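You operate a simulated robot arm through the tools that you are given. There is no shell and no other tool. Be economical: measure what you need, move in short steps, check, and stop when the job is done.

You are at the controls of a simulated two-armed robot. One attempt, no reset.

TASK
Pick up the grey pump with one hand, pass it to the other hand and put it on the upper middle shelf of the middle shelving. Set down upright: grey pump.

The check looks at the end state, three seconds after you hand in, the way a careful person would. Anything else that was tipped, shoved, dropped, spilled or broken makes it a failure.

THE ROBOT
Two 7-joint arms with three-finger grippers on one trunk, on a base that drives. Base frame: it is fixed to the floor where the robot stands at the start and does not move with it; the origin is under the middle of the robot, x ahead of it, y to its left, z up; the surface under the hand at the start is at about z = 824. Units: mm, degrees, N and s.
The left shoulder is at the start at [86, 126, 1110], the right one opposite. With the tool pointing down near the work surface each hand reaches from about 380 to 860 mm from the robot's upright axis, wherever it stands, measured 20 degrees to its own side. Places, roughly: upper middle shelf of the middle shelving [-2100, -2700, 1400]. Payload 2.94 kg a hand.
The TCP of each hand is the grasp point between the finger pads, 30 mm short of the fingertips. In the tool frame z runs along the fingers and y along their closing line. Largest opening 128 mm; the body of the gripper starts 93 mm behind the TCP.
Orientation is that of the tool frame in the base frame, as [roll, pitch, yaw] about the fixed x, y, z axes, in that order (R = Rz(yaw) Ry(pitch) Rx(roll)). With the fingers straight down and closing along the base's y, the tool's x points along the base's -x, its y along +y and its z along -z.

THE INTERFACE
- The arms move only by the tool move_arm. It takes "left_rows", "right_rows" or both (then of equal length, played together; a hand with none holds still); each is text: rows parted by semicolons, each of 6 numbers parted by spaces: the shift along the base's x, y, z in mm, then the turn, a rotation vector about the base's x, y, z in degrees. In form: dx dy dz ax ay az; .... A call has 1 to 20 rows; each row is the pose to reach, as a shift and turn from the pose commanded when the call began. "left_jaw" and "right_jaw" are, for a hand that has rows, the finger opening in mm, from 0 to 128, set as the call begins (left out, the last holds). Rows are played at 5 a second. More than 50 mm and 8.6 degrees between two rows, or a gripper value outside its range, and nothing of the call is played. Where a pose cannot be reached the arm comes as near as it can. A force on the tool above 40 N (or 10 N above the force at the start of the call, whichever is more), or a blocked arm, ends the call early, and 0.2 s more pass. The fingers move at their own pace and stop on an object; they squeeze with about 28 N. The grip force told is the motor's: it shows also when the fingers shut on nothing. Time passes only in rows, and 0.2 s behind the last, so rows that repeat a pose let the fingers close. It gives the time, the measured TCP pose, the force on the tool (base axes), the opening and the grip force at its end, in the units of the frame above (readings bear some noise), with the torque about the TCP (base axes, N m) and any sound that the robot's microphone picked up.
- Cameras (640 x 400 px; columns grow to the right, rows downward): "scene" is now at [221.4, -15.9, 1275.8]; the picture's right is [-0.17, -0.99, 0.00], its down [-0.52, 0.09, -0.85] and it looks along [0.84, -0.14, -0.53] (base axes); focal length 240 px, centre (320, 200). "left" rides on the left gripper at [69, 15, -120] in its tool frame; the picture's right is [-0.22, 0.98, 0.00], its down [-0.82, -0.18, -0.54] and it looks along [-0.53, -0.12, 0.84] (tool axes); focal length 251 px, centre (320, 200). "right" rides on the right gripper at [69, -15, -120] in its tool frame; the picture's right is [0.21, 0.98, 0.00], its down [-0.82, 0.18, -0.54] and it looks along [-0.53, 0.12, 0.84] (tool axes); focal length 251 px, centre (320, 200). There is no depth. A picture from a camera that has moved, and an enlarged one, comes with that camera's place and axes in the base frame and with its lens.
- camera(camera): a new picture of that camera. The clock stands still meanwhile.
- slide_trunk(by): slides the trunk up (or, below 0, down) by that many mm; the arms and the scene camera ride with it, the base frame stays. It gives what a move gives, with no picture.
- drive_base(legs): drives the robot by 1 to 6 legs, each [ahead, left, turn to the left] in mm, mm and degrees, along the robot's own axes; the way and the turn of a leg run together, so that a leg with both is an arc; at most 1500 mm and 180 degrees a leg. The arms and the cameras ride along, it lands a little off, and it stops where it bumps. It gives what a move gives.
- aim_head(pan, tilt): turns the head with the scene camera to pan (to the left, within 80 degrees either way) and tilt (down, from -29 to 69), counted from straight ahead of the robot. It gives what a move gives.
- inspect(camera, box): a new picture of the part [left, top, right, bottom] of that camera's present view, enlarged. The clock stands still meanwhile.
- sign_off(): hands the job in; it is judged then, once.

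Work in short steps. Places have to be worked out from the pictures, the camera data and where the tool is seen: move nearer, look again, correct. Check each grasp and each placing, and mend what went wrong. You have 120 turns and 88 pictures in all, those below and enlarged ones among them. Open the grippers and draw the arms clear of the work before you hand the job in, unless the task says otherwise; then end with one line.

The tools are called after "Emit:" as name(argument=value, ...) on one line, values as JSON. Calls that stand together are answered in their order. move_arm: Moves the arms, as the interface text tells. Its arguments: {"type":"object","properties":{"left_rows":{"type":"string"},"left_jaw":{"type":"number"},"right_rows":{"type":"string"},"right_jaw":{"type":"number"}},"required":[]} The other tools are called the same way: slide_trunk (by) slides the trunk up or down; drive_base (legs) drives the base; aim_head (pan, tilt) turns the head that bears the scene camera; camera (camera) takes a picture; inspect (camera, box) takes an enlarged picture of a part of a camera's view; sign_off () hands the job in.

At the start:

```text
time: 0.0
left_eef_pos: [540.3, 236.0, 1109.9]
left_tool_rot: [-179.9, 0.0, -179.8]
left_force: [-0.4, 0.0, 0.2]
left_moment: [-0.02, 0.02, 0.0]
left_gripper_width: 127.8
left_grip_force: 0.1
right_eef_pos: [409.2, -266.2, 1093.6]
right_tool_rot: [-179.9, 0.0, -180.0]
right_force: [0.2, -0.7, -1.2]
right_moment: [0.0, 0.01, 0.0]
right_gripper_width: 128.0
right_grip_force: 0.0
trunk travel left (down, up): [-325.0, 222.0]
robot x, y, heading: [-2.5, 0.1, 0.1]
head pan, tilt: [-9.5, 31.7]
```

scene: 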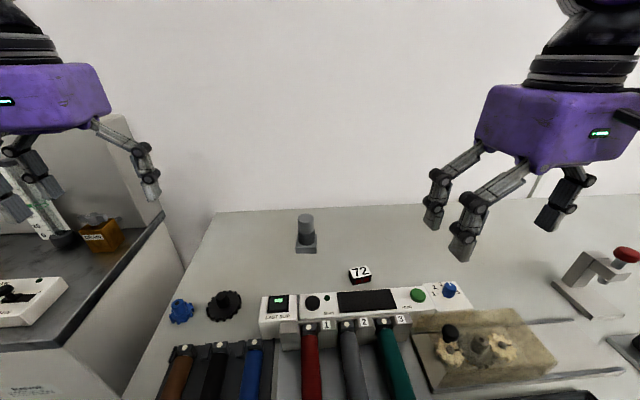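
right: 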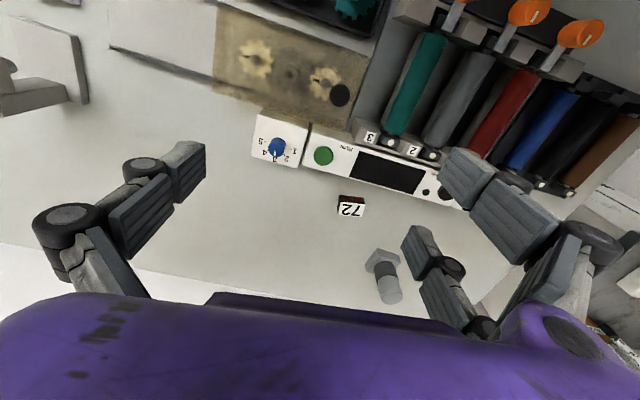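
left: 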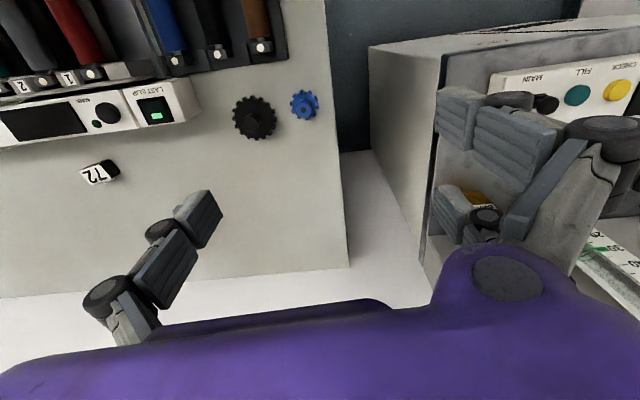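

I'll look closely at the table to find the grey pump; candidates are the grey item in slot 2 and the grey bolt-like thing.

Emit:
inspect(camera="scene", box=[140, 200, 480, 400])

Emit:
aim_head(pan=-10, tilt=60)

Emit:
camera(camera="scene")

```text
1.88 times, centred on (310, 300) of scene
camera zoom: at [221.4, -15.9, 1275.8], right [-0.17, -0.99, 0.0], down [-0.52, 0.09, -0.85], along [0.84, -0.14, -0.53], focal length 451 px, centre (339, 12)
```

zoom: 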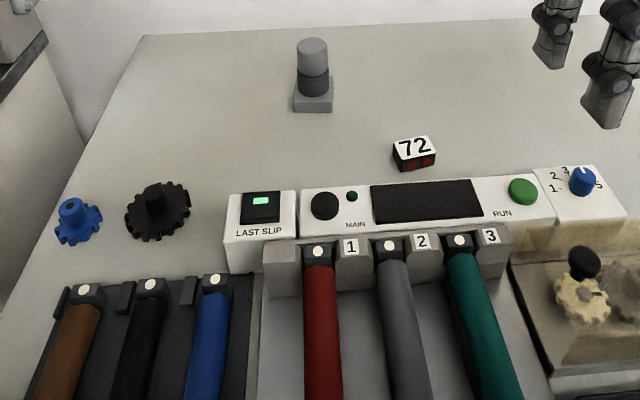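

```text
time: 0.9
left_eef_pos: [539.7, 234.9, 1111.5]
left_tool_rot: [-179.9, 0.0, -180.0]
left_force: [0.1, 0.1, 0.0]
left_moment: [-0.01, 0.01, 0.04]
left_gripper_width: 128.1
left_grip_force: 0.1
right_eef_pos: [409.6, -264.8, 1096.1]
right_tool_rot: [-180.0, 0.0, -179.9]
right_force: [-0.1, 0.7, -0.4]
right_moment: [-0.01, 0.0, -0.02]
right_gripper_width: 128.2
right_grip_force: 0.1
trunk travel left (down, up): [-325.0, 222.0]
robot x, y, heading: [-1.3, 1.1, 0.0]
head pan, tilt: [-10.0, 60.0]
```

```text
83 pictures are left
camera scene: at [198.6, -12.7, 1236.5], right [-0.17, -0.98, 0.0], down [-0.85, 0.15, -0.5], along [0.49, -0.09, -0.87], focal length 240 px, centre (320, 200)
```

scene: 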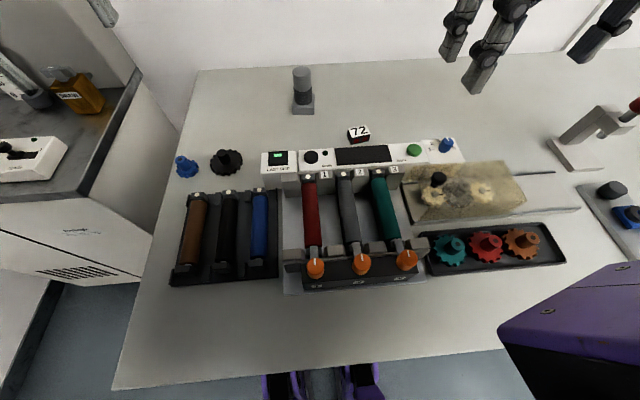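

The table holds rollers, gears and a small grey device at the back. I'll look at the side surfaces for other pumps.

Emit:
aim_head(pan=60, tilt=35)

Emit:
camera(camera="scene")

Emit:
aim_head(pan=-60, tilt=35)

Emit:
camera(camera="scene")

```text
time: 2.3
left_eef_pos: [540.1, 235.3, 1110.0]
left_tool_rot: [-180.0, 0.0, -179.9]
left_force: [0.7, 0.2, -0.2]
left_moment: [-0.01, 0.01, 0.0]
left_gripper_width: 128.3
left_grip_force: 0.1
right_eef_pos: [410.1, -264.9, 1094.6]
right_tool_rot: [179.9, 0.1, -180.0]
right_force: [0.4, 0.0, -0.1]
right_moment: [-0.02, 0.01, 0.0]
right_gripper_width: 128.1
right_grip_force: 0.1
trunk travel left (down, up): [-325.0, 222.0]
robot x, y, heading: [3.9, -3.8, -0.2]
head pan, tilt: [60.0, 35.0]
```

```text
82 pictures are left
camera scene: at [177.0, 75.1, 1270.7], right [0.87, -0.5, 0.0], down [-0.29, -0.5, -0.82], along [0.41, 0.71, -0.57], focal length 240 px, centre (320, 200)
```

scene: 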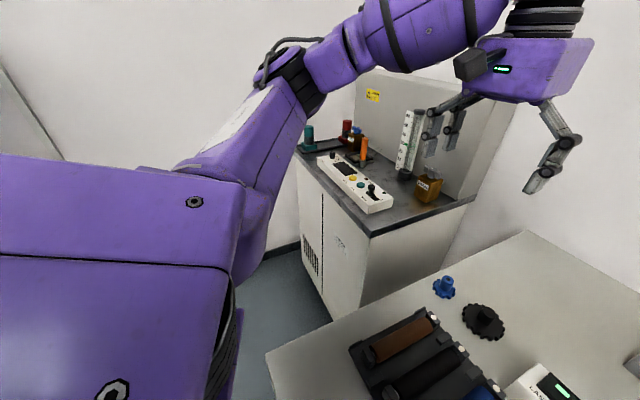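

```text
time: 4.3
left_eef_pos: [540.0, 235.7, 1110.9]
left_tool_rot: [-179.9, -0.1, -180.0]
left_force: [-0.2, -0.1, 0.1]
left_moment: [0.03, 0.01, -0.01]
left_gripper_width: 128.0
left_grip_force: 0.0
right_eef_pos: [410.1, -265.2, 1093.8]
right_tool_rot: [-180.0, 0.0, 179.9]
right_force: [0.1, -0.7, 0.3]
right_moment: [-0.02, 0.01, 0.02]
right_gripper_width: 127.9
right_grip_force: 0.0
trunk travel left (down, up): [-325.0, 222.0]
robot x, y, heading: [-2.8, 0.6, 0.1]
head pan, tilt: [-60.0, 35.0]
```

```text
81 pictures are left
camera scene: at [177.0, -77.3, 1270.7], right [-0.87, -0.5, 0.0], down [-0.29, 0.5, -0.82], along [0.41, -0.71, -0.57], focal length 240 px, centre (320, 200)
```

scene: 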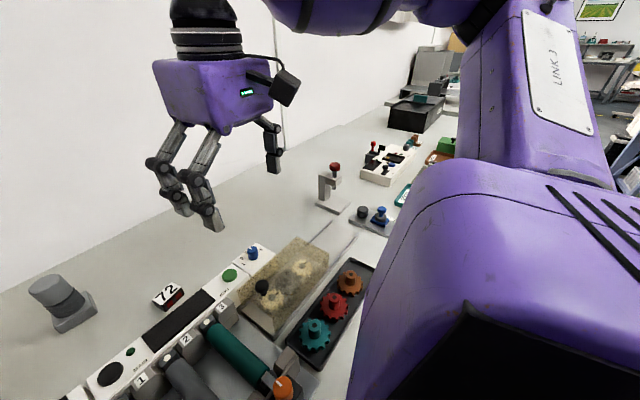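

I'll enlarge the far right and left stations to see the other items.

Emit:
inspect(camera="scene", box=[300, 40, 480, 240])

Emit:
inspect(camera="scene", box=[0, 240, 130, 350])

Emit:
aim_head(pan=60, tilt=35)

Emit:
inspect(camera="scene", box=[290, 70, 490, 230])

```text
2.00 times, centred on (390, 140) of scene
camera zoom: at [177.0, -77.3, 1270.7], right [-0.87, -0.5, 0.0], down [-0.29, 0.5, -0.82], along [0.41, -0.71, -0.57], focal length 479 px, centre (180, 320)
```

zoom: 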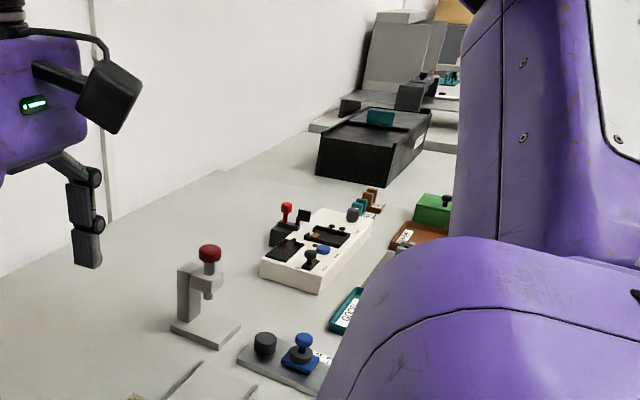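

```text
3.64 times, centred on (65, 295) of scene
camera zoom: at [177.0, -77.3, 1270.7], right [-0.87, -0.5, 0.0], down [-0.29, 0.5, -0.82], along [0.41, -0.71, -0.57], focal length 871 px, centre (1247, -146)
```

zoom: 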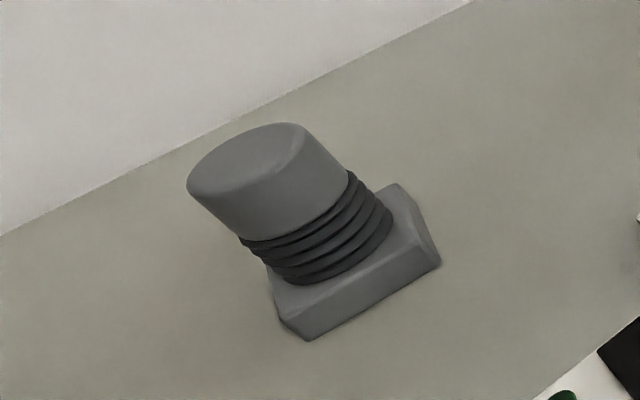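

```text
time: 6.3
left_eef_pos: [540.0, 235.2, 1111.3]
left_tool_rot: [-180.0, -0.1, -179.9]
left_force: [0.0, -0.7, 0.8]
left_moment: [0.01, 0.0, 0.0]
left_gripper_width: 127.9
left_grip_force: 0.1
right_eef_pos: [409.1, -264.6, 1095.3]
right_tool_rot: [-180.0, 0.0, -180.0]
right_force: [0.3, 0.0, -0.5]
right_moment: [0.0, 0.0, 0.01]
right_gripper_width: 127.7
right_grip_force: 0.0
trunk travel left (down, up): [-325.0, 222.0]
robot x, y, heading: [-1.2, 0.6, 0.1]
head pan, tilt: [60.0, 35.0]
```

```text
2.50 times, centred on (390, 150) of scene
camera zoom: at [177.0, 75.1, 1270.7], right [0.87, -0.5, 0.0], down [-0.29, -0.5, -0.82], along [0.41, 0.71, -0.57], focal length 599 px, centre (145, 325)
```

zoom: 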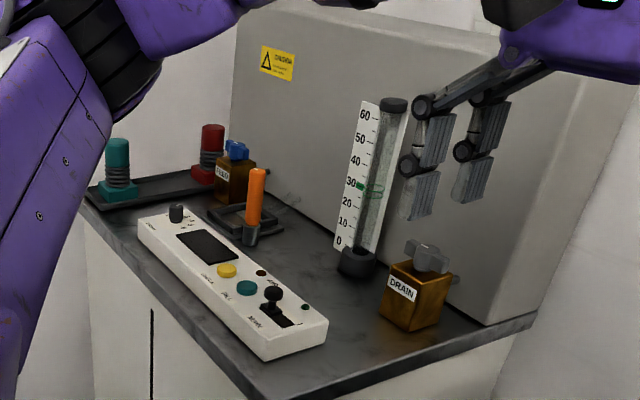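

The grey bellows unit at the table's back matches the teal and red pumps on the left bench, so it is the grey pump, at about [715, -58], roughly 105 tall. I move the right hand above it at a safe height and aim the head at it.

Emit:
move_arm(right_rows="38 26 0 0 0 0; 76 52 0 0 0 0; 114 78 0 0 0 0; 152 104 0 0 0 0; 190 130 0 0 0 0; 228 156 0 0 0 0; 266 182 0 0 0 0; 300 207 0 0 0 0; 300 207 0 0 0 0")

Emit:
aim_head(pan=-5, tilt=35)

Emit:
camera(camera="right")

Emit:
camera(camera="scene")

```text
time: 8.3
left_eef_pos: [541.3, 235.7, 1110.5]
left_tool_rot: [-179.8, 0.0, -179.9]
left_force: [0.8, 0.0, -0.1]
left_moment: [0.04, 0.01, 0.03]
left_gripper_width: 128.4
left_grip_force: 0.0
right_eef_pos: [579.9, -147.9, 1096.3]
right_tool_rot: [179.9, 0.0, 179.9]
right_force: [-0.1, 0.0, -0.6]
right_moment: [0.0, -0.02, 0.03]
right_gripper_width: 128.0
right_grip_force: 0.0
right hand out of reach, approached as far as the arm can: row 5, 6, 7, 8, 9
trunk travel left (down, up): [-325.0, 222.0]
robot x, y, heading: [0.0, 2.3, 0.2]
head pan, tilt: [60.0, 35.0]
```

```text
time: 9.7
left_eef_pos: [539.9, 236.4, 1111.5]
left_tool_rot: [-179.9, 0.0, -179.9]
left_force: [0.1, 0.4, 0.5]
left_moment: [0.0, -0.01, 0.02]
left_gripper_width: 128.1
left_grip_force: 0.0
right_eef_pos: [578.8, -146.9, 1097.3]
right_tool_rot: [-180.0, 0.0, 180.0]
right_force: [-0.5, 0.2, -0.9]
right_moment: [0.01, -0.02, 0.02]
right_gripper_width: 128.2
right_grip_force: 0.0
trunk travel left (down, up): [-325.0, 222.0]
robot x, y, heading: [2.1, 3.2, -0.2]
head pan, tilt: [-5.0, 35.0]
```

```text
77 pictures are left
camera right: at [510.3, -162.1, 1216.4], right [-0.21, 0.98, 0.0], down [0.82, 0.18, 0.54], along [0.53, 0.12, -0.84], focal length 251 px, centre (320, 200)
```

right: 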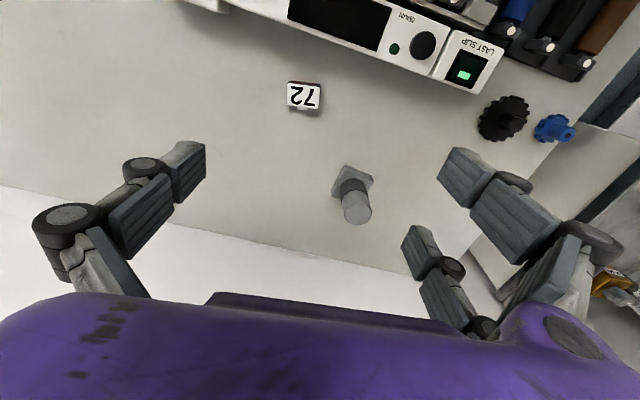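

```text
76 pictures are left
camera scene: at [220.6, -8.7, 1270.7], right [-0.09, -1.0, 0.0], down [-0.57, 0.05, -0.82], along [0.82, -0.07, -0.57], focal length 240 px, centre (320, 200)
```

scene: 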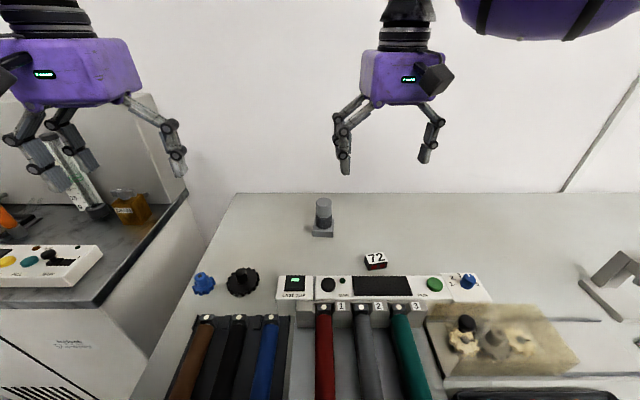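

The pump matches my estimate of [715, -58] (verified in the wrist view). The reach is limited up high, so I descend to z≈1000 in place, then go over toward the pump.

Emit:
move_arm(right_rows="0 0 -40 0 0 0; 0 0 -80 0 0 0; 30 20 -97 0 0 0; 60 40 -97 0 0 0; 90 60 -97 0 0 0; 110 75 -97 0 0 0; 130 88 -97 0 0 0; 130 88 -97 0 0 0")

Emit:
camera(camera="right")

Emit:
camera(camera="scene")

```text
time: 11.5
left_eef_pos: [538.9, 236.0, 1111.7]
left_tool_rot: [-179.9, -0.1, -179.9]
left_force: [-0.1, -0.8, 0.4]
left_moment: [0.05, -0.03, -0.02]
left_gripper_width: 127.9
left_grip_force: 0.1
right_eef_pos: [620.8, -173.9, 1013.9]
right_tool_rot: [180.0, 0.0, -180.0]
right_force: [-0.5, 0.3, -1.1]
right_moment: [-0.04, 0.0, 0.0]
right_gripper_width: 128.1
right_grip_force: 0.1
right hand out of reach, approached as far as the arm can: row 3, 4, 5, 6, 7, 8
trunk travel left (down, up): [-325.0, 222.0]
robot x, y, heading: [-0.4, 0.5, -0.0]
head pan, tilt: [-5.0, 35.0]
```

```text
75 pictures are left
camera right: at [551.6, -188.8, 1133.9], right [-0.21, 0.98, 0.0], down [0.82, 0.18, 0.54], along [0.53, 0.12, -0.84], focal length 251 px, centre (320, 200)
```

right: 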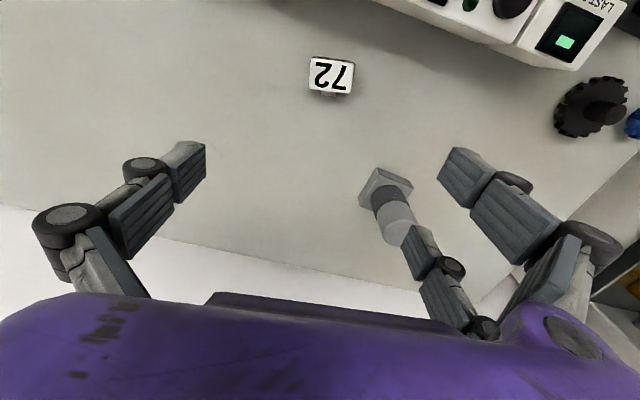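

```text
74 pictures are left
camera scene: at [220.5, -8.7, 1270.7], right [-0.09, -1.0, 0.0], down [-0.57, 0.05, -0.82], along [0.82, -0.07, -0.57], focal length 240 px, centre (320, 200)
```

scene: 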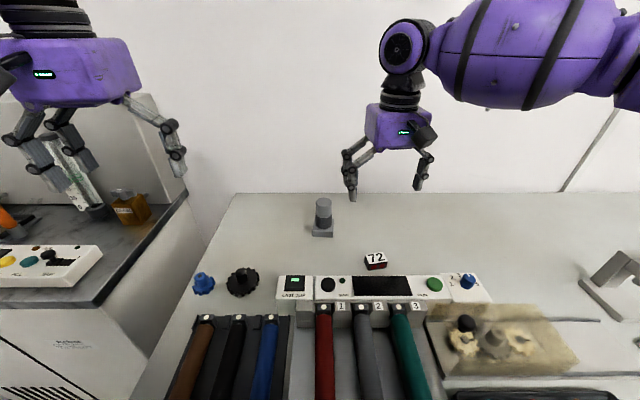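

The hand is limited by height relative to the shoulder, so I raise the trunk by 150 mm to gain reach at this level.

Emit:
slide_trunk(by=150)

Emit:
move_arm(right_rows="0 0 -45 0 0 0; 0 0 -90 0 0 0; 0 0 -135 0 0 0; 0 0 -160 0 0 0; 30 30 -160 0 0 0; 55 60 -160 0 0 0; 80 90 -160 0 0 0; 95 116 -160 0 0 0; 95 116 -160 0 0 0")

Emit:
camera(camera="right")

Emit:
camera(camera="scene")

```text
time: 13.2
left_eef_pos: [539.8, 235.4, 1260.5]
left_tool_rot: [-179.9, -0.1, -179.9]
left_force: [-0.1, -0.5, 0.8]
left_moment: [0.03, 0.03, 0.03]
left_gripper_width: 127.9
left_grip_force: 0.1
right_eef_pos: [595.6, -176.5, 1288.3]
right_tool_rot: [179.9, 12.3, 179.8]
right_force: [0.3, 0.4, 0.2]
right_moment: [-0.01, 0.04, 0.01]
right_gripper_width: 127.9
right_grip_force: 0.0
trunk travel left (down, up): [-475.0, 72.0]
robot x, y, heading: [-3.6, 3.3, -0.2]
head pan, tilt: [-5.0, 35.0]
```

```text
time: 15.2
left_eef_pos: [540.1, 235.3, 1261.2]
left_tool_rot: [-179.9, 0.0, -179.9]
left_force: [0.1, -0.7, -0.4]
left_moment: [0.01, -0.01, 0.02]
left_gripper_width: 128.2
left_grip_force: 0.0
right_eef_pos: [606.4, -170.5, 1134.2]
right_tool_rot: [179.9, 12.3, 179.7]
right_force: [-0.4, -0.1, -0.3]
right_moment: [0.0, 0.03, 0.03]
right_gripper_width: 128.0
right_grip_force: 0.1
right hand out of reach, approached as far as the arm can: row 5, 6, 7, 8, 9
trunk travel left (down, up): [-475.0, 72.0]
robot x, y, heading: [0.9, -1.8, 0.1]
head pan, tilt: [-5.0, 35.0]
```

```text
73 pictures are left
camera right: at [514.9, -185.7, 1236.3], right [-0.21, 0.98, -0.04], down [0.69, 0.18, 0.7], along [0.7, 0.12, -0.71], focal length 251 px, centre (320, 200)
```

right: 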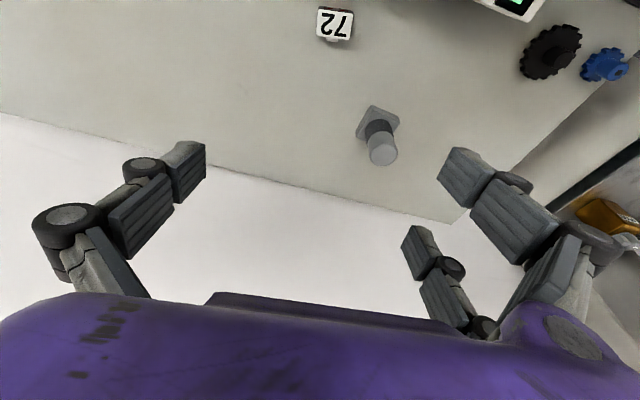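

```text
72 pictures are left
camera scene: at [166.6, -8.8, 1431.4], right [-0.09, -1.0, 0.0], down [-0.57, 0.05, -0.82], along [0.82, -0.07, -0.57], focal length 240 px, centre (320, 200)
```

scene: 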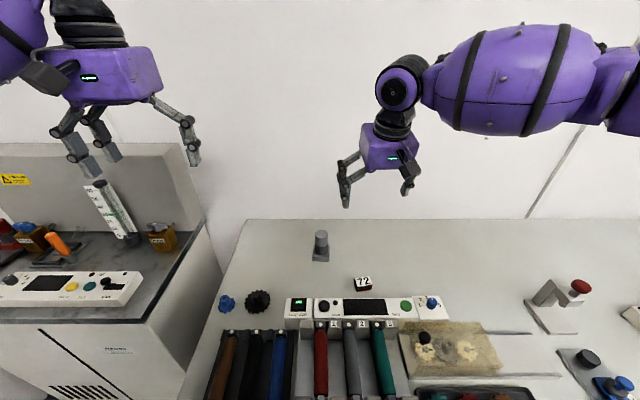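

The trunk shift also moved the shoulder back and left the hand tilted 12°. I lower the hand while straightening it, then see how far it can extend there.

Emit:
move_arm(right_rows="0 0 -40 0 4 0; 0 0 -80 0 8 0; 0 0 -120 0 12.3 0; 0 0 -140 0 12.3 0; 30 35 -140 0 12.3 0; 60 70 -140 0 12.3 0; 90 100 -140 0 12.3 0; 109 112 -140 0 12.3 0; 109 112 -140 0 12.3 0")

```text
time: 17.2
left_eef_pos: [538.0, 235.6, 1260.9]
left_tool_rot: [-180.0, 0.0, -179.9]
left_force: [-0.2, -0.1, 0.1]
left_moment: [-0.04, -0.04, 0.01]
left_gripper_width: 128.0
left_grip_force: 0.1
right_eef_pos: [560.8, -198.4, 1019.4]
right_tool_rot: [179.8, 0.1, 179.8]
right_force: [0.2, -0.2, 0.6]
right_moment: [-0.02, 0.02, 0.03]
right_gripper_width: 128.2
right_grip_force: 0.2
right hand out of reach, approached as far as the arm can: row 1, 2, 3, 4, 5, 6, 7, 8, 9
trunk travel left (down, up): [-475.0, 72.0]
robot x, y, heading: [0.6, -2.0, -0.2]
head pan, tilt: [-5.0, 35.0]
```

The upright reach is worse with the trunk up. I'll bring the hand back and up, lower the trunk again, and then test reaching along the arm's own 20° line.

Emit:
move_arm(right_rows="-30 0 30 0 0 0; -60 -10 60 0 0 0; -90 -20 90 0 0 0; -110 -30 130 0 0 0; -120 -40 160 0 0 0; -120 -40 160 0 0 0")

Emit:
slide_trunk(by=-200)

```text
time: 18.6
left_eef_pos: [540.1, 235.1, 1261.4]
left_tool_rot: [-180.0, 0.0, -179.8]
left_force: [-0.1, 0.0, 0.8]
left_moment: [-0.01, 0.02, 0.03]
left_gripper_width: 128.0
left_grip_force: 0.1
right_eef_pos: [439.2, -244.7, 1165.4]
right_tool_rot: [179.8, -0.1, 179.8]
right_force: [0.5, -0.5, 0.0]
right_moment: [-0.01, -0.01, 0.0]
right_gripper_width: 128.1
right_grip_force: 0.0
trunk travel left (down, up): [-475.0, 72.0]
robot x, y, heading: [-3.3, 0.5, -0.1]
head pan, tilt: [-5.0, 35.0]
```

```text
time: 20.8
left_eef_pos: [539.3, 235.9, 1062.9]
left_tool_rot: [-179.9, 0.0, -179.9]
left_force: [-0.4, 0.6, 0.3]
left_moment: [0.0, 0.0, 0.0]
left_gripper_width: 127.7
left_grip_force: 0.0
right_eef_pos: [434.0, -245.3, 959.9]
right_tool_rot: [179.9, -0.1, 179.8]
right_force: [-0.1, -0.5, 0.1]
right_moment: [0.01, 0.01, 0.0]
right_gripper_width: 127.8
right_grip_force: 0.0
trunk travel left (down, up): [-275.0, 272.0]
robot x, y, heading: [1.9, -1.4, -0.3]
head pan, tilt: [-5.0, 35.0]
```

Now I test extending forward at z≈1000.

Emit:
move_arm(right_rows="0 0 40 0 0 0; 45 0 40 0 0 0; 90 0 40 0 0 0; 135 0 40 0 0 0; 180 0 40 0 0 0; 225 0 40 0 0 0; 270 0 40 0 0 0; 270 0 40 0 0 0")

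Emit:
camera(camera="scene")

```text
time: 22.6
left_eef_pos: [538.7, 234.5, 1061.9]
left_tool_rot: [-179.9, 0.0, -179.9]
left_force: [-0.7, 0.5, 0.3]
left_moment: [0.0, -0.01, -0.01]
left_gripper_width: 127.8
left_grip_force: 0.1
right_eef_pos: [676.5, -250.7, 1001.5]
right_tool_rot: [180.0, 0.1, 179.7]
right_force: [0.0, 0.2, 1.1]
right_moment: [-0.01, 0.0, -0.02]
right_gripper_width: 128.0
right_grip_force: 0.0
right hand out of reach, approached as far as the arm can: row 7, 8
trunk travel left (down, up): [-275.0, 272.0]
robot x, y, heading: [2.6, -0.4, -0.1]
head pan, tilt: [-5.0, 35.0]
```

```text
71 pictures are left
camera scene: at [232.2, -8.6, 1221.7], right [-0.09, -1.0, 0.0], down [-0.57, 0.05, -0.82], along [0.82, -0.07, -0.57], focal length 240 px, centre (320, 200)
```

scene: 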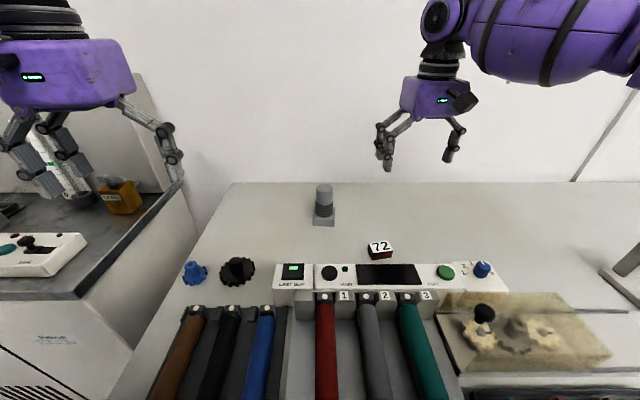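

With trunk at -50, the hand reaches x=676 on its own side. Shifting the base left and a bit forward would help; I check the space at the base first.

Emit:
aim_head(pan=20, tilt=69)

Emit:
camera(camera="scene")

Emit:
aim_head(pan=75, tilt=60)

Emit:
camera(camera="scene")

```text
time: 23.6
left_eef_pos: [539.6, 236.3, 1062.2]
left_tool_rot: [180.0, 0.0, -180.0]
left_force: [0.1, 0.5, -0.8]
left_moment: [0.02, -0.03, -0.02]
left_gripper_width: 128.2
left_grip_force: 0.2
right_eef_pos: [677.1, -250.6, 1001.7]
right_tool_rot: [180.0, 0.1, 179.8]
right_force: [0.0, -0.8, 0.1]
right_moment: [-0.02, 0.0, 0.01]
right_gripper_width: 128.1
right_grip_force: 0.0
trunk travel left (down, up): [-275.0, 272.0]
robot x, y, heading: [-0.1, -0.4, -0.0]
head pan, tilt: [20.0, 68.8]
```

```text
70 pictures are left
camera scene: at [198.0, 18.0, 1177.9], right [0.34, -0.94, 0.0], down [-0.88, -0.32, -0.36], along [0.34, 0.12, -0.93], focal length 240 px, centre (320, 200)
```

scene: 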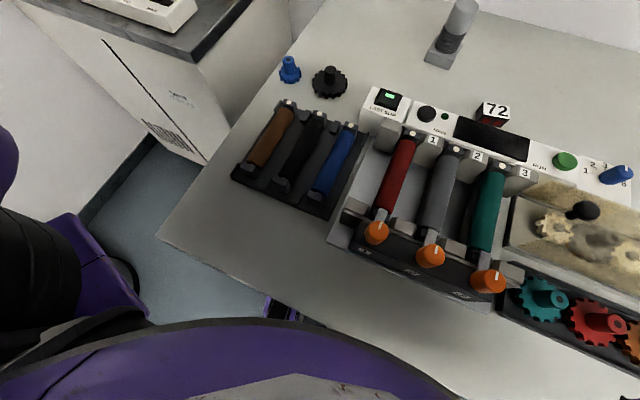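

```text
time: 24.9
left_eef_pos: [539.7, 235.4, 1061.6]
left_tool_rot: [-180.0, -0.1, -179.8]
left_force: [0.5, -0.2, 0.5]
left_moment: [0.0, -0.01, -0.01]
left_gripper_width: 128.0
left_grip_force: 0.1
right_eef_pos: [677.1, -250.6, 1001.3]
right_tool_rot: [179.8, 0.1, 179.8]
right_force: [0.0, -0.2, 0.1]
right_moment: [-0.03, 0.01, -0.02]
right_gripper_width: 128.0
right_grip_force: 0.1
trunk travel left (down, up): [-275.0, 272.0]
robot x, y, heading: [0.8, -1.2, 0.0]
head pan, tilt: [75.0, 60.0]
```

```text
69 pictures are left
camera scene: at [162.7, 63.3, 1187.2], right [0.97, -0.26, 0.0], down [-0.22, -0.84, -0.5], along [0.13, 0.48, -0.87], focal length 240 px, centre (320, 200)
```

scene: 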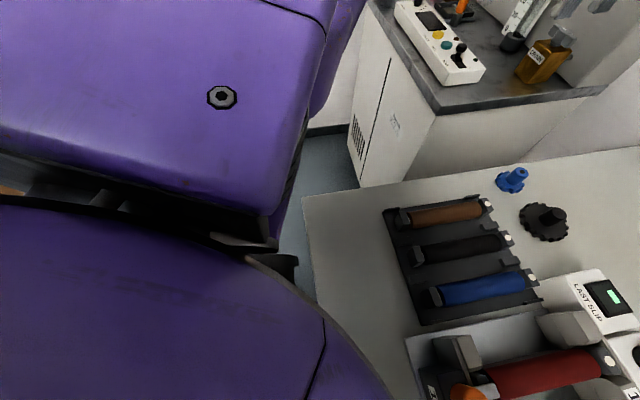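

Table edge is close to the base, so instead of driving forward I'll tilt the fingers forward 30°, which gains reach; gripping the upright cylinder works with that tilt. I try going to just short of and above the pump.

Emit:
move_arm(right_rows="-30 10 10 0 -8 0; -50 40 20 0 -16 0; -50 80 30 0 -24 0; -40 120 30 0 -30 0; -30 160 30 0 -30 0; -10 192 30 0 -30 0; 10 192 30 0 -30 0; 10 192 30 0 -30 0")

Emit:
aim_head(pan=-5, tilt=35)

Emit:
camera(camera="scene")

Emit:
camera(camera="right")

```text
time: 26.6
left_eef_pos: [538.7, 235.6, 1062.9]
left_tool_rot: [179.9, 0.0, -180.0]
left_force: [0.2, 1.5, 0.1]
left_moment: [0.02, -0.02, 0.04]
left_gripper_width: 128.1
left_grip_force: 0.0
right_eef_pos: [658.9, -96.5, 1033.1]
right_tool_rot: [179.8, 30.0, 179.8]
right_force: [-0.7, -0.5, 0.0]
right_moment: [-0.04, -0.02, 0.01]
right_gripper_width: 128.0
right_grip_force: 0.0
right hand out of reach, approached as far as the arm can: row 6, 7, 8
trunk travel left (down, up): [-275.0, 272.0]
robot x, y, heading: [1.8, -0.3, 0.0]
head pan, tilt: [75.0, 60.0]
```

```text
time: 28.2
left_eef_pos: [540.3, 235.3, 1060.5]
left_tool_rot: [-179.9, 0.0, -179.9]
left_force: [-0.2, -0.3, -0.1]
left_moment: [-0.02, 0.03, -0.01]
left_gripper_width: 128.0
left_grip_force: 0.1
right_eef_pos: [657.9, -96.7, 1032.4]
right_tool_rot: [179.9, 30.0, 179.8]
right_force: [0.0, -0.2, 0.6]
right_moment: [0.03, -0.01, 0.0]
right_gripper_width: 128.2
right_grip_force: 0.1
trunk travel left (down, up): [-275.0, 272.0]
robot x, y, heading: [2.8, 1.6, -0.1]
head pan, tilt: [-5.0, 35.0]
```

```text
68 pictures are left
camera scene: at [233.1, -8.7, 1221.5], right [-0.09, -1.0, 0.0], down [-0.57, 0.05, -0.82], along [0.82, -0.07, -0.57], focal length 240 px, centre (320, 200)
```

scene: 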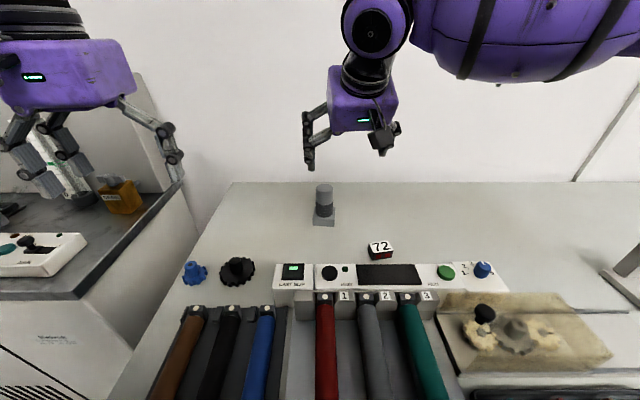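

```text
67 pictures are left
camera right: at [539.1, -112.2, 1102.3], right [-0.18, 0.98, -0.1], down [0.44, 0.18, 0.88], along [0.88, 0.12, -0.46], focal length 251 px, centre (320, 200)
```

right: 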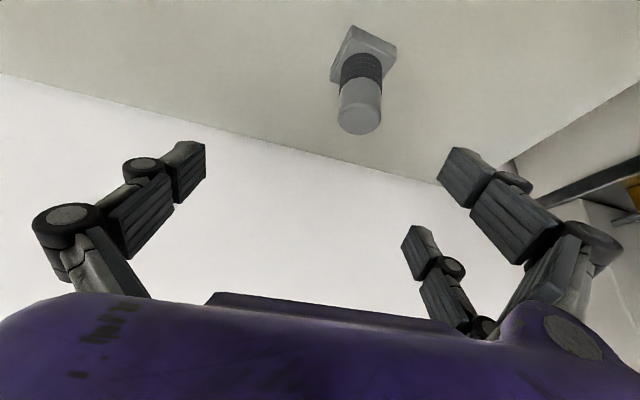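

Close; the limit is crossing toward the center. I yaw the hand 30° to the left so the wrist stays on its own side, and come lower toward the pump.

Emit:
move_arm(right_rows="0 0 -10 0 0 8; 0 0 -20 0 0 16; 0 10 -25 0 0 24; 5 20 -30 0 0 30; 20 30 -30 0 0 30; 35 39 -35 0 0 30; 35 39 -35 0 0 30")

Emit:
camera(camera="right")

Emit:
camera(camera="scene")

```text
time: 29.8
left_eef_pos: [538.5, 235.5, 1062.1]
left_tool_rot: [-179.8, 0.0, -179.9]
left_force: [-0.2, 1.2, 0.3]
left_moment: [-0.01, -0.04, 0.01]
left_gripper_width: 127.9
left_grip_force: 0.0
right_eef_pos: [685.5, -64.3, 1000.4]
right_tool_rot: [180.0, 29.9, -150.1]
right_force: [-0.2, -0.3, 0.4]
right_moment: [0.0, -0.02, -0.02]
right_gripper_width: 127.8
right_grip_force: 0.1
right hand out of reach, approached as far as the arm can: row 6, 7
trunk travel left (down, up): [-275.0, 272.0]
robot x, y, heading: [2.0, 0.5, 0.3]
head pan, tilt: [-5.0, 35.0]
```

```text
66 pictures are left
camera right: at [589.0, -137.4, 1070.3], right [-0.65, 0.75, -0.11], down [0.29, 0.38, 0.88], along [0.7, 0.54, -0.46], focal length 251 px, centre (320, 200)
```

right: 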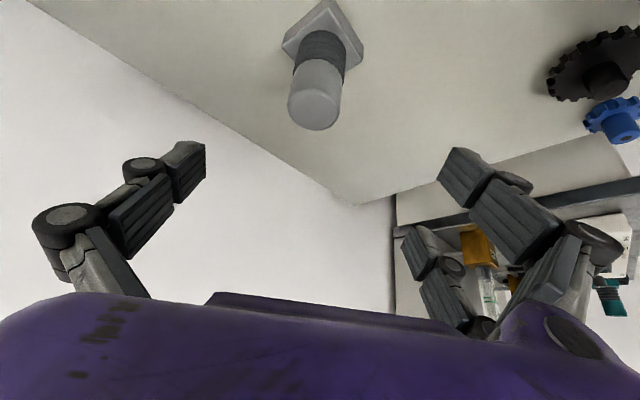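

```text
65 pictures are left
camera scene: at [232.6, -8.4, 1221.6], right [-0.09, -1.0, 0.0], down [-0.57, 0.05, -0.82], along [0.82, -0.07, -0.57], focal length 240 px, centre (320, 200)
```

scene: 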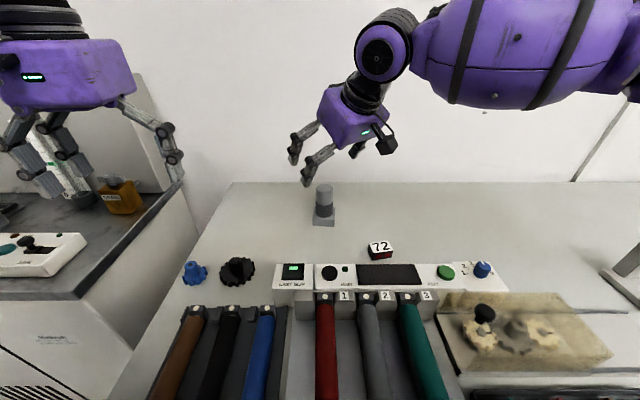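

From both cameras the pump axis is at about [708, -62], top at about z 922. I move down so the TCP goes to roughly [700, -66, 935], then check.

Emit:
move_arm(right_rows="5 0 -25 0 0 0; 10 -1 -45 0 0 0; 15 -2 -65 0 0 0; 15 -2 -65 0 0 0")

Emit:
camera(camera="right")

Emit:
inspect(camera="scene", box=[260, 80, 420, 240])

```text
time: 30.8
left_eef_pos: [539.4, 235.5, 1062.9]
left_tool_rot: [180.0, 0.0, -179.9]
left_force: [-0.7, -0.1, 0.2]
left_moment: [0.01, 0.0, 0.0]
left_gripper_width: 127.9
left_grip_force: 0.0
right_eef_pos: [702.3, -80.1, 942.6]
right_tool_rot: [179.8, 30.0, -150.2]
right_force: [-1.1, -0.1, -0.2]
right_moment: [0.0, -0.02, 0.02]
right_gripper_width: 128.2
right_grip_force: 0.2
right hand out of reach, approached as far as the arm can: row 1, 2, 3, 4
trunk travel left (down, up): [-275.0, 272.0]
robot x, y, heading: [-3.0, -0.3, -0.1]
head pan, tilt: [-5.0, 35.0]
```

```text
64 pictures are left
camera right: at [606.6, -152.9, 1012.4], right [-0.65, 0.75, -0.1], down [0.29, 0.37, 0.88], along [0.7, 0.54, -0.46], focal length 251 px, centre (320, 200)
```

right: 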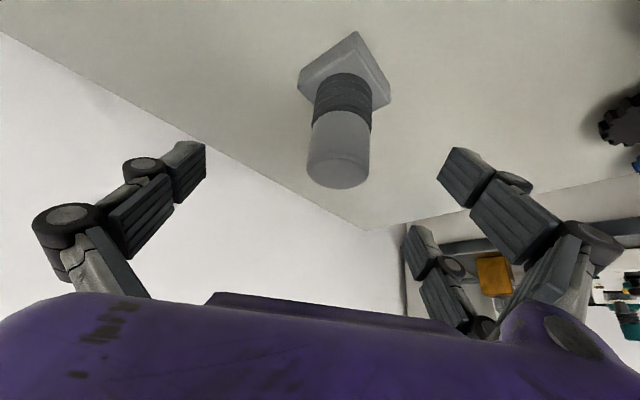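

```text
2.50 times, centred on (340, 160) of scene
camera zoom: at [233.1, -8.8, 1221.5], right [-0.09, -1.0, 0.0], down [-0.57, 0.05, -0.82], along [0.82, -0.07, -0.57], focal length 599 px, centre (270, 300)
```

zoom: 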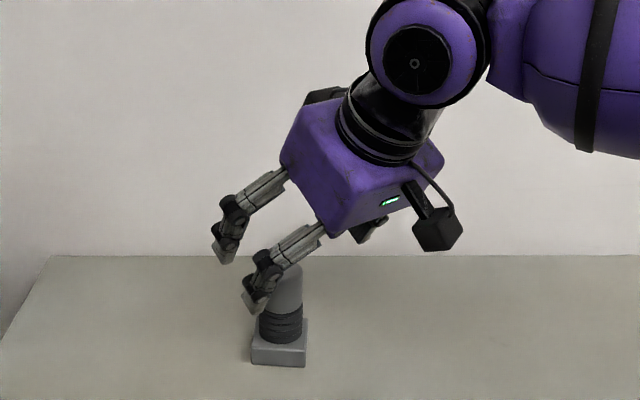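

The pump axis is at about [706, -65]; the hand needs +4, +15 and about 25 down but is at its reach limit. I tilt 8° more to bring it in range.

Emit:
move_arm(right_rows="-2 5 0 2 -3.5 0; 0 10 0 4 -7 0; 4 15 -10 5 -8.7 0; 4 15 -20 5 -8.7 0; 4 15 -24 5 -8.7 0")

Emit:
camera(camera="right")

```text
time: 32.0
left_eef_pos: [539.5, 237.0, 1061.7]
left_tool_rot: [-179.9, -0.1, -179.8]
left_force: [0.0, -0.2, -1.0]
left_moment: [0.01, 0.02, 0.0]
left_gripper_width: 128.0
left_grip_force: 0.0
right_eef_pos: [704.7, -65.4, 920.1]
right_tool_rot: [179.7, 40.0, -150.1]
right_force: [-0.1, 0.5, 0.6]
right_moment: [0.0, 0.0, 0.01]
right_gripper_width: 127.8
right_grip_force: 0.1
trunk travel left (down, up): [-275.0, 272.0]
robot x, y, heading: [-0.3, -3.3, 0.2]
head pan, tilt: [-5.0, 35.0]
```

```text
62 pictures are left
camera right: at [599.9, -143.5, 967.8], right [-0.63, 0.77, -0.14], down [0.16, 0.29, 0.94], along [0.76, 0.57, -0.3], focal length 251 px, centre (320, 200)
```

right: 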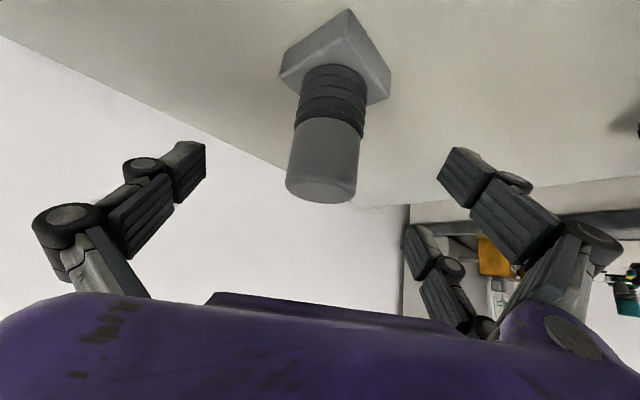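

The TCP now sits on the cap axis near its top. I go 4 mm lower and close on the cap.

Emit:
move_arm(right_rows="1 0 -4 0 0 0; 1 0 -4 0 0 0")

Emit:
move_arm(right_rows="0 0 0 0 0 0; 0 0 0 0 0 0; 0 0 0 0 0 0; 0 0 0 0 0 0", right_jaw=0)

Emit:
camera(camera="right")

Emit:
inspect(camera="scene", box=[260, 80, 420, 240])

```text
time: 32.6
left_eef_pos: [540.1, 236.0, 1061.2]
left_tool_rot: [180.0, 0.0, -179.9]
left_force: [0.3, 0.3, -0.5]
left_moment: [-0.01, 0.0, 0.0]
left_gripper_width: 127.9
left_grip_force: 0.0
right_eef_pos: [706.0, -65.4, 916.8]
right_tool_rot: [179.8, 40.0, -150.1]
right_force: [0.0, -0.2, 0.5]
right_moment: [0.03, -0.03, -0.03]
right_gripper_width: 127.8
right_grip_force: 0.0
trunk travel left (down, up): [-275.0, 272.0]
robot x, y, heading: [0.5, -0.8, 0.2]
head pan, tilt: [-5.0, 35.0]
```

```text
time: 33.6
left_eef_pos: [539.2, 234.5, 1062.0]
left_tool_rot: [-179.9, -0.1, -179.9]
left_force: [-0.2, 0.2, 0.2]
left_moment: [-0.01, 0.0, -0.02]
left_gripper_width: 128.2
left_grip_force: 0.0
right_eef_pos: [706.1, -65.0, 916.9]
right_tool_rot: [179.8, 40.0, -150.2]
right_force: [-0.5, 0.6, 0.3]
right_moment: [0.21, 0.15, -0.01]
right_gripper_width: 40.7
right_grip_force: 27.8
trunk travel left (down, up): [-275.0, 272.0]
robot x, y, heading: [-1.3, -0.7, 0.0]
head pan, tilt: [-5.0, 35.0]
```

```text
61 pictures are left
camera right: at [601.3, -143.1, 963.9], right [-0.63, 0.76, -0.14], down [0.16, 0.29, 0.94], along [0.76, 0.57, -0.3], focal length 251 px, centre (320, 200)
```

right: 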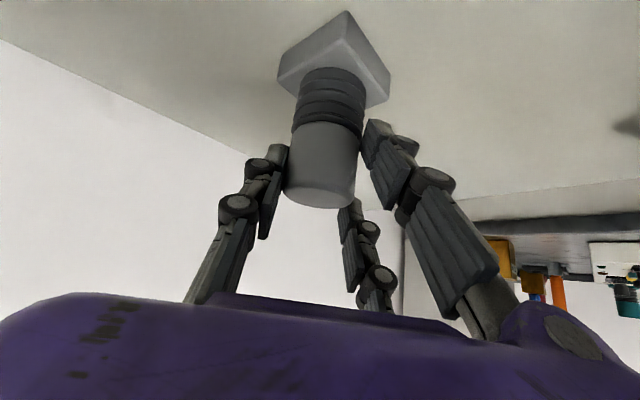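

```text
2.50 times, centred on (340, 160) of scene
camera zoom: at [233.0, -8.7, 1221.5], right [-0.09, -1.0, 0.0], down [-0.57, 0.05, -0.82], along [0.82, -0.07, -0.57], focal length 599 px, centre (270, 300)
```

zoom: 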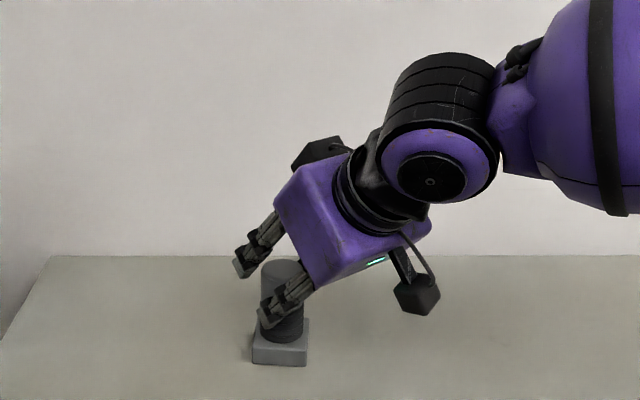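

The fingers hold the 40.7 mm cap with full grip force. I lift slowly, 15 mm straight up first and then up and toward the robot.

Emit:
move_arm(right_rows="0 0 5 0 0 0; 0 0 12 0 0 0; -5 -5 25 0 0 0; -15 -10 40 0 0 0; -15 -10 40 0 0 0")

Emit:
inspect(camera="scene", box=[260, 80, 420, 240])

```text
time: 34.8
left_eef_pos: [540.5, 233.9, 1060.3]
left_tool_rot: [-179.9, 0.0, -179.9]
left_force: [-0.1, -0.3, 0.8]
left_moment: [0.0, 0.01, 0.02]
left_gripper_width: 128.1
left_grip_force: 0.1
right_eef_pos: [690.7, -74.0, 956.4]
right_tool_rot: [179.7, 39.9, -150.1]
right_force: [-0.4, 0.6, -3.8]
right_moment: [0.01, 0.0, -0.03]
right_gripper_width: 40.7
right_grip_force: 27.7
trunk travel left (down, up): [-275.0, 272.0]
robot x, y, heading: [1.4, 4.5, -0.1]
head pan, tilt: [-5.0, 35.0]
```

```text
2.50 times, centred on (340, 160) of scene
camera zoom: at [233.9, -8.7, 1221.3], right [-0.09, -1.0, 0.0], down [-0.57, 0.05, -0.82], along [0.82, -0.07, -0.57], focal length 599 px, centre (270, 300)
```

zoom: 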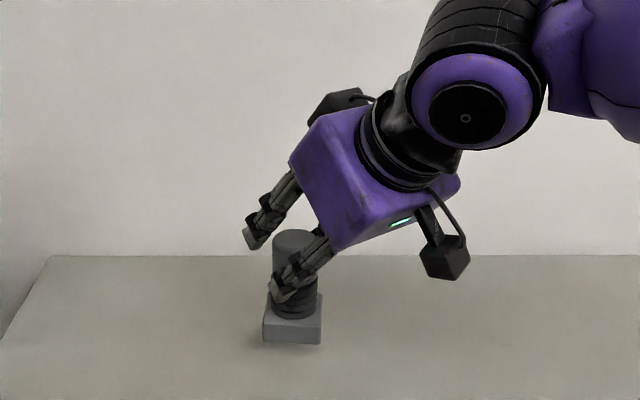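

The pump lifted (about 4 N) and hangs upright. I bring it back and up, to about [570, -90, 1060], ready for the hand-over.

Emit:
move_arm(right_rows="-20 -5 20 0 0 0; -40 -8 40 0 0 0; -60 -10 60 0 0 0; -80 -12 80 0 0 0; -100 -14 95 0 0 0; -120 -16 105 0 0 0; -120 -16 105 0 0 0")

Emit:
move_arm(left_rows="0 0 0 0 -8 0; 0 0 0 0 -16 0; 0 0 0 0 -24 0; 0 0 0 0 -32 0; 0 0 0 0 -40 0; 0 0 0 0 -48 0; 0 0 0 0 -56 0; 0 0 0 0 -64 0; 0 0 0 0 -72 0; 0 0 0 0 -80 0; 0 0 0 0 -88 0; 0 0 0 0 -90 0; 0 0 0 0 -90 0")

Emit:
camera(camera="scene")

```text
time: 36.4
left_eef_pos: [539.8, 236.0, 1060.5]
left_tool_rot: [-180.0, 0.0, -179.9]
left_force: [-0.5, 1.3, 0.2]
left_moment: [-0.02, 0.02, 0.01]
left_gripper_width: 127.9
left_grip_force: 0.1
right_eef_pos: [570.3, -91.7, 1059.8]
right_tool_rot: [179.8, 39.8, -150.2]
right_force: [-0.3, 0.3, -3.6]
right_moment: [-0.02, 0.03, 0.02]
right_gripper_width: 40.7
right_grip_force: 28.3
trunk travel left (down, up): [-275.0, 272.0]
robot x, y, heading: [-2.6, 1.7, -0.1]
head pan, tilt: [-5.0, 35.0]
```

```text
time: 39.4
left_eef_pos: [596.8, 234.0, 1093.0]
left_tool_rot: [-10.4, 84.7, -11.8]
left_force: [0.3, -0.7, -0.1]
left_moment: [0.06, 0.01, 0.0]
left_gripper_width: 127.7
left_grip_force: 0.0
left hand out of reach, approached as far as the arm can: row 7, 8, 9, 10, 11, 12, 13
right_eef_pos: [570.1, -90.2, 1059.7]
right_tool_rot: [179.9, 39.8, -150.3]
right_force: [-0.2, 0.2, -3.7]
right_moment: [0.0, 0.02, -0.03]
right_gripper_width: 40.5
right_grip_force: 28.1
trunk travel left (down, up): [-275.0, 272.0]
robot x, y, heading: [-1.6, 0.9, 0.1]
head pan, tilt: [-5.0, 35.0]
stopped in row 13 (left hand): the arm was blocked; the commanded pose is now the measured one
```

```text
58 pictures are left
camera scene: at [233.4, -8.0, 1221.5], right [-0.09, -1.0, 0.0], down [-0.57, 0.05, -0.82], along [0.82, -0.07, -0.57], focal length 240 px, centre (320, 200)
```

scene: 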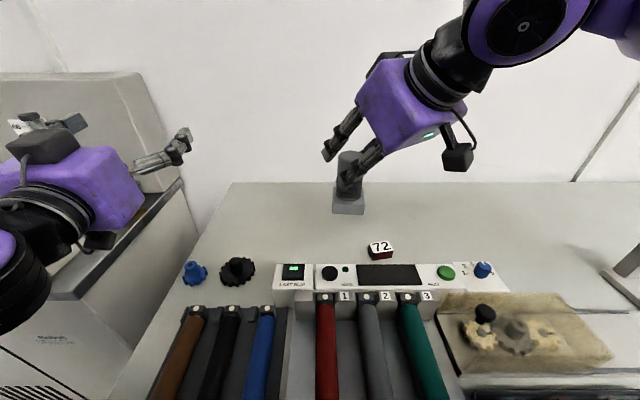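

The left hand points nearly forward now, blocked close to the body. I swing it toward the right (yaw −60°) while moving to a stand-off about 170 mm from the pump at bellows height (z≈1009).

Emit:
move_arm(left_rows="-10 -15 -10 0 0.7 -8; -20 -30 -20 0 1.4 -16; -30 -50 -30 0 2 -24; -45 -70 -45 0 2.7 -32; -60 -90 -55 0 3.4 -40; -75 -110 -65 0 4 -48; -90 -130 -75 0 4.5 -56; -97 -144 -84 0 5 -60; -97 -144 -84 0 5 -60")

Emit:
camera(camera="scene")

```text
time: 41.4
left_eef_pos: [517.1, 114.9, 1026.1]
left_tool_rot: [-61.4, 86.7, -113.3]
left_force: [0.4, 0.0, 0.1]
left_moment: [0.03, 0.01, -0.01]
left_gripper_width: 127.8
left_grip_force: 0.0
left hand out of reach, approached as far as the arm can: row 7, 8, 9
right_eef_pos: [570.3, -89.8, 1061.7]
right_tool_rot: [179.8, 40.0, -150.2]
right_force: [0.0, 0.3, -3.3]
right_moment: [0.01, 0.03, -0.01]
right_gripper_width: 40.6
right_grip_force: 28.3
trunk travel left (down, up): [-275.0, 272.0]
robot x, y, heading: [0.1, -2.7, 0.1]
head pan, tilt: [-5.0, 35.0]
```

```text
57 pictures are left
camera scene: at [233.5, -8.9, 1221.4], right [-0.09, -1.0, 0.0], down [-0.57, 0.05, -0.82], along [0.82, -0.07, -0.57], focal length 240 px, centre (320, 200)
```

scene: 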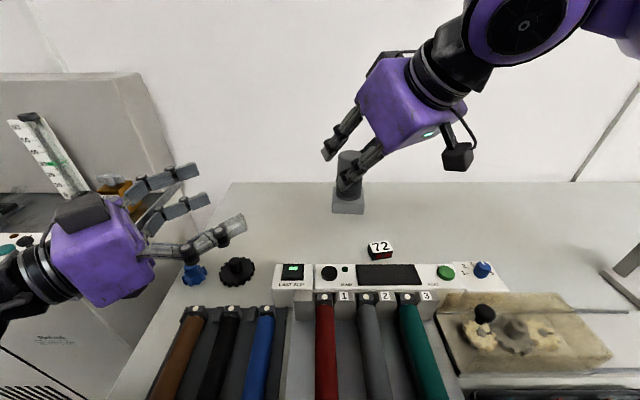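

The left fingers are horizontal, pointing forward-right. I turn them 25° further and go to a standoff about 130 mm from the pump, at z≈1010.

Emit:
move_arm(left_rows="6 -15 -5 0 0 -8; 12 -30 -10 0 0 -16; 18 -50 -14 0 0 -24; 24 -70 -16 0 0 -25; 24 -70 -16 0 0 -25")

Emit:
camera(camera="scene")

Emit:
camera(camera="left")

```text
time: 42.6
left_eef_pos: [515.9, 115.1, 1026.1]
left_tool_rot: [-61.2, 86.8, -113.1]
left_force: [0.0, -0.6, -0.5]
left_moment: [-0.02, 0.06, -0.01]
left_gripper_width: 127.9
left_grip_force: 0.1
left hand out of reach, approached as far as the arm can: row 1, 2, 3, 4, 5
right_eef_pos: [569.6, -91.5, 1061.5]
right_tool_rot: [179.8, 40.0, -150.3]
right_force: [0.8, -0.7, -3.4]
right_moment: [0.0, 0.04, 0.0]
right_gripper_width: 40.4
right_grip_force: 28.1
trunk travel left (down, up): [-275.0, 272.0]
robot x, y, heading: [-2.4, -0.3, -0.1]
head pan, tilt: [-5.0, 35.0]
```

```text
56 pictures are left
camera scene: at [233.4, -8.9, 1221.4], right [-0.09, -1.0, 0.0], down [-0.57, 0.05, -0.82], along [0.82, -0.07, -0.57], focal length 240 px, centre (320, 200)
```

scene: 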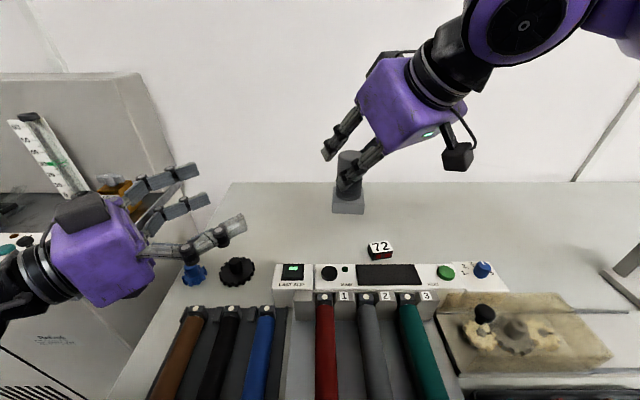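

```text
55 pictures are left
camera left: at [452.9, 215.9, 953.7], right [0.77, 0.61, 0.17], down [-0.46, 0.36, 0.81], along [0.44, -0.71, 0.56], focal length 251 px, centre (320, 200)
```

left: 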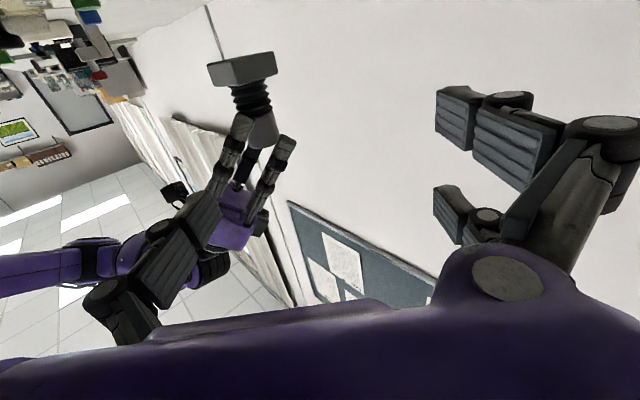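

The left wrist is cramped so close to the body. I move it outward, to about [610, 150, 1060] pointing forward-right, where it has room; then I'll do the hand-over further out.

Emit:
move_arm(left_rows="25 10 10 0 0 7; 50 20 20 0 0 14; 75 30 30 0 0 20; 95 35 34 0 0 22; 95 35 34 0 0 22")

Emit:
slide_trunk(by=100)

```text
time: 43.8
left_eef_pos: [612.8, 145.6, 1059.8]
left_tool_rot: [-60.4, 86.9, -90.3]
left_force: [0.0, -0.7, 0.8]
left_moment: [0.0, 0.03, 0.01]
left_gripper_width: 128.0
left_grip_force: 0.1
right_eef_pos: [569.9, -90.1, 1061.9]
right_tool_rot: [179.7, 39.9, -150.2]
right_force: [0.1, -0.1, -4.5]
right_moment: [-0.02, 0.04, -0.04]
right_gripper_width: 40.5
right_grip_force: 27.6
trunk travel left (down, up): [-275.0, 272.0]
robot x, y, heading: [1.1, -5.8, 0.1]
head pan, tilt: [-5.0, 35.0]
```

```text
time: 45.1
left_eef_pos: [614.6, 144.7, 1161.3]
left_tool_rot: [-62.3, 86.8, -92.3]
left_force: [0.4, -0.1, 1.8]
left_moment: [0.0, -0.03, 0.01]
left_gripper_width: 128.3
left_grip_force: 0.0
right_eef_pos: [570.0, -91.8, 1159.9]
right_tool_rot: [179.8, 39.9, -150.3]
right_force: [0.3, -0.5, -3.7]
right_moment: [0.06, 0.01, -0.02]
right_gripper_width: 40.6
right_grip_force: 27.5
trunk travel left (down, up): [-375.0, 172.0]
robot x, y, heading: [0.8, -0.9, 0.0]
head pan, tilt: [-5.0, 35.0]
```

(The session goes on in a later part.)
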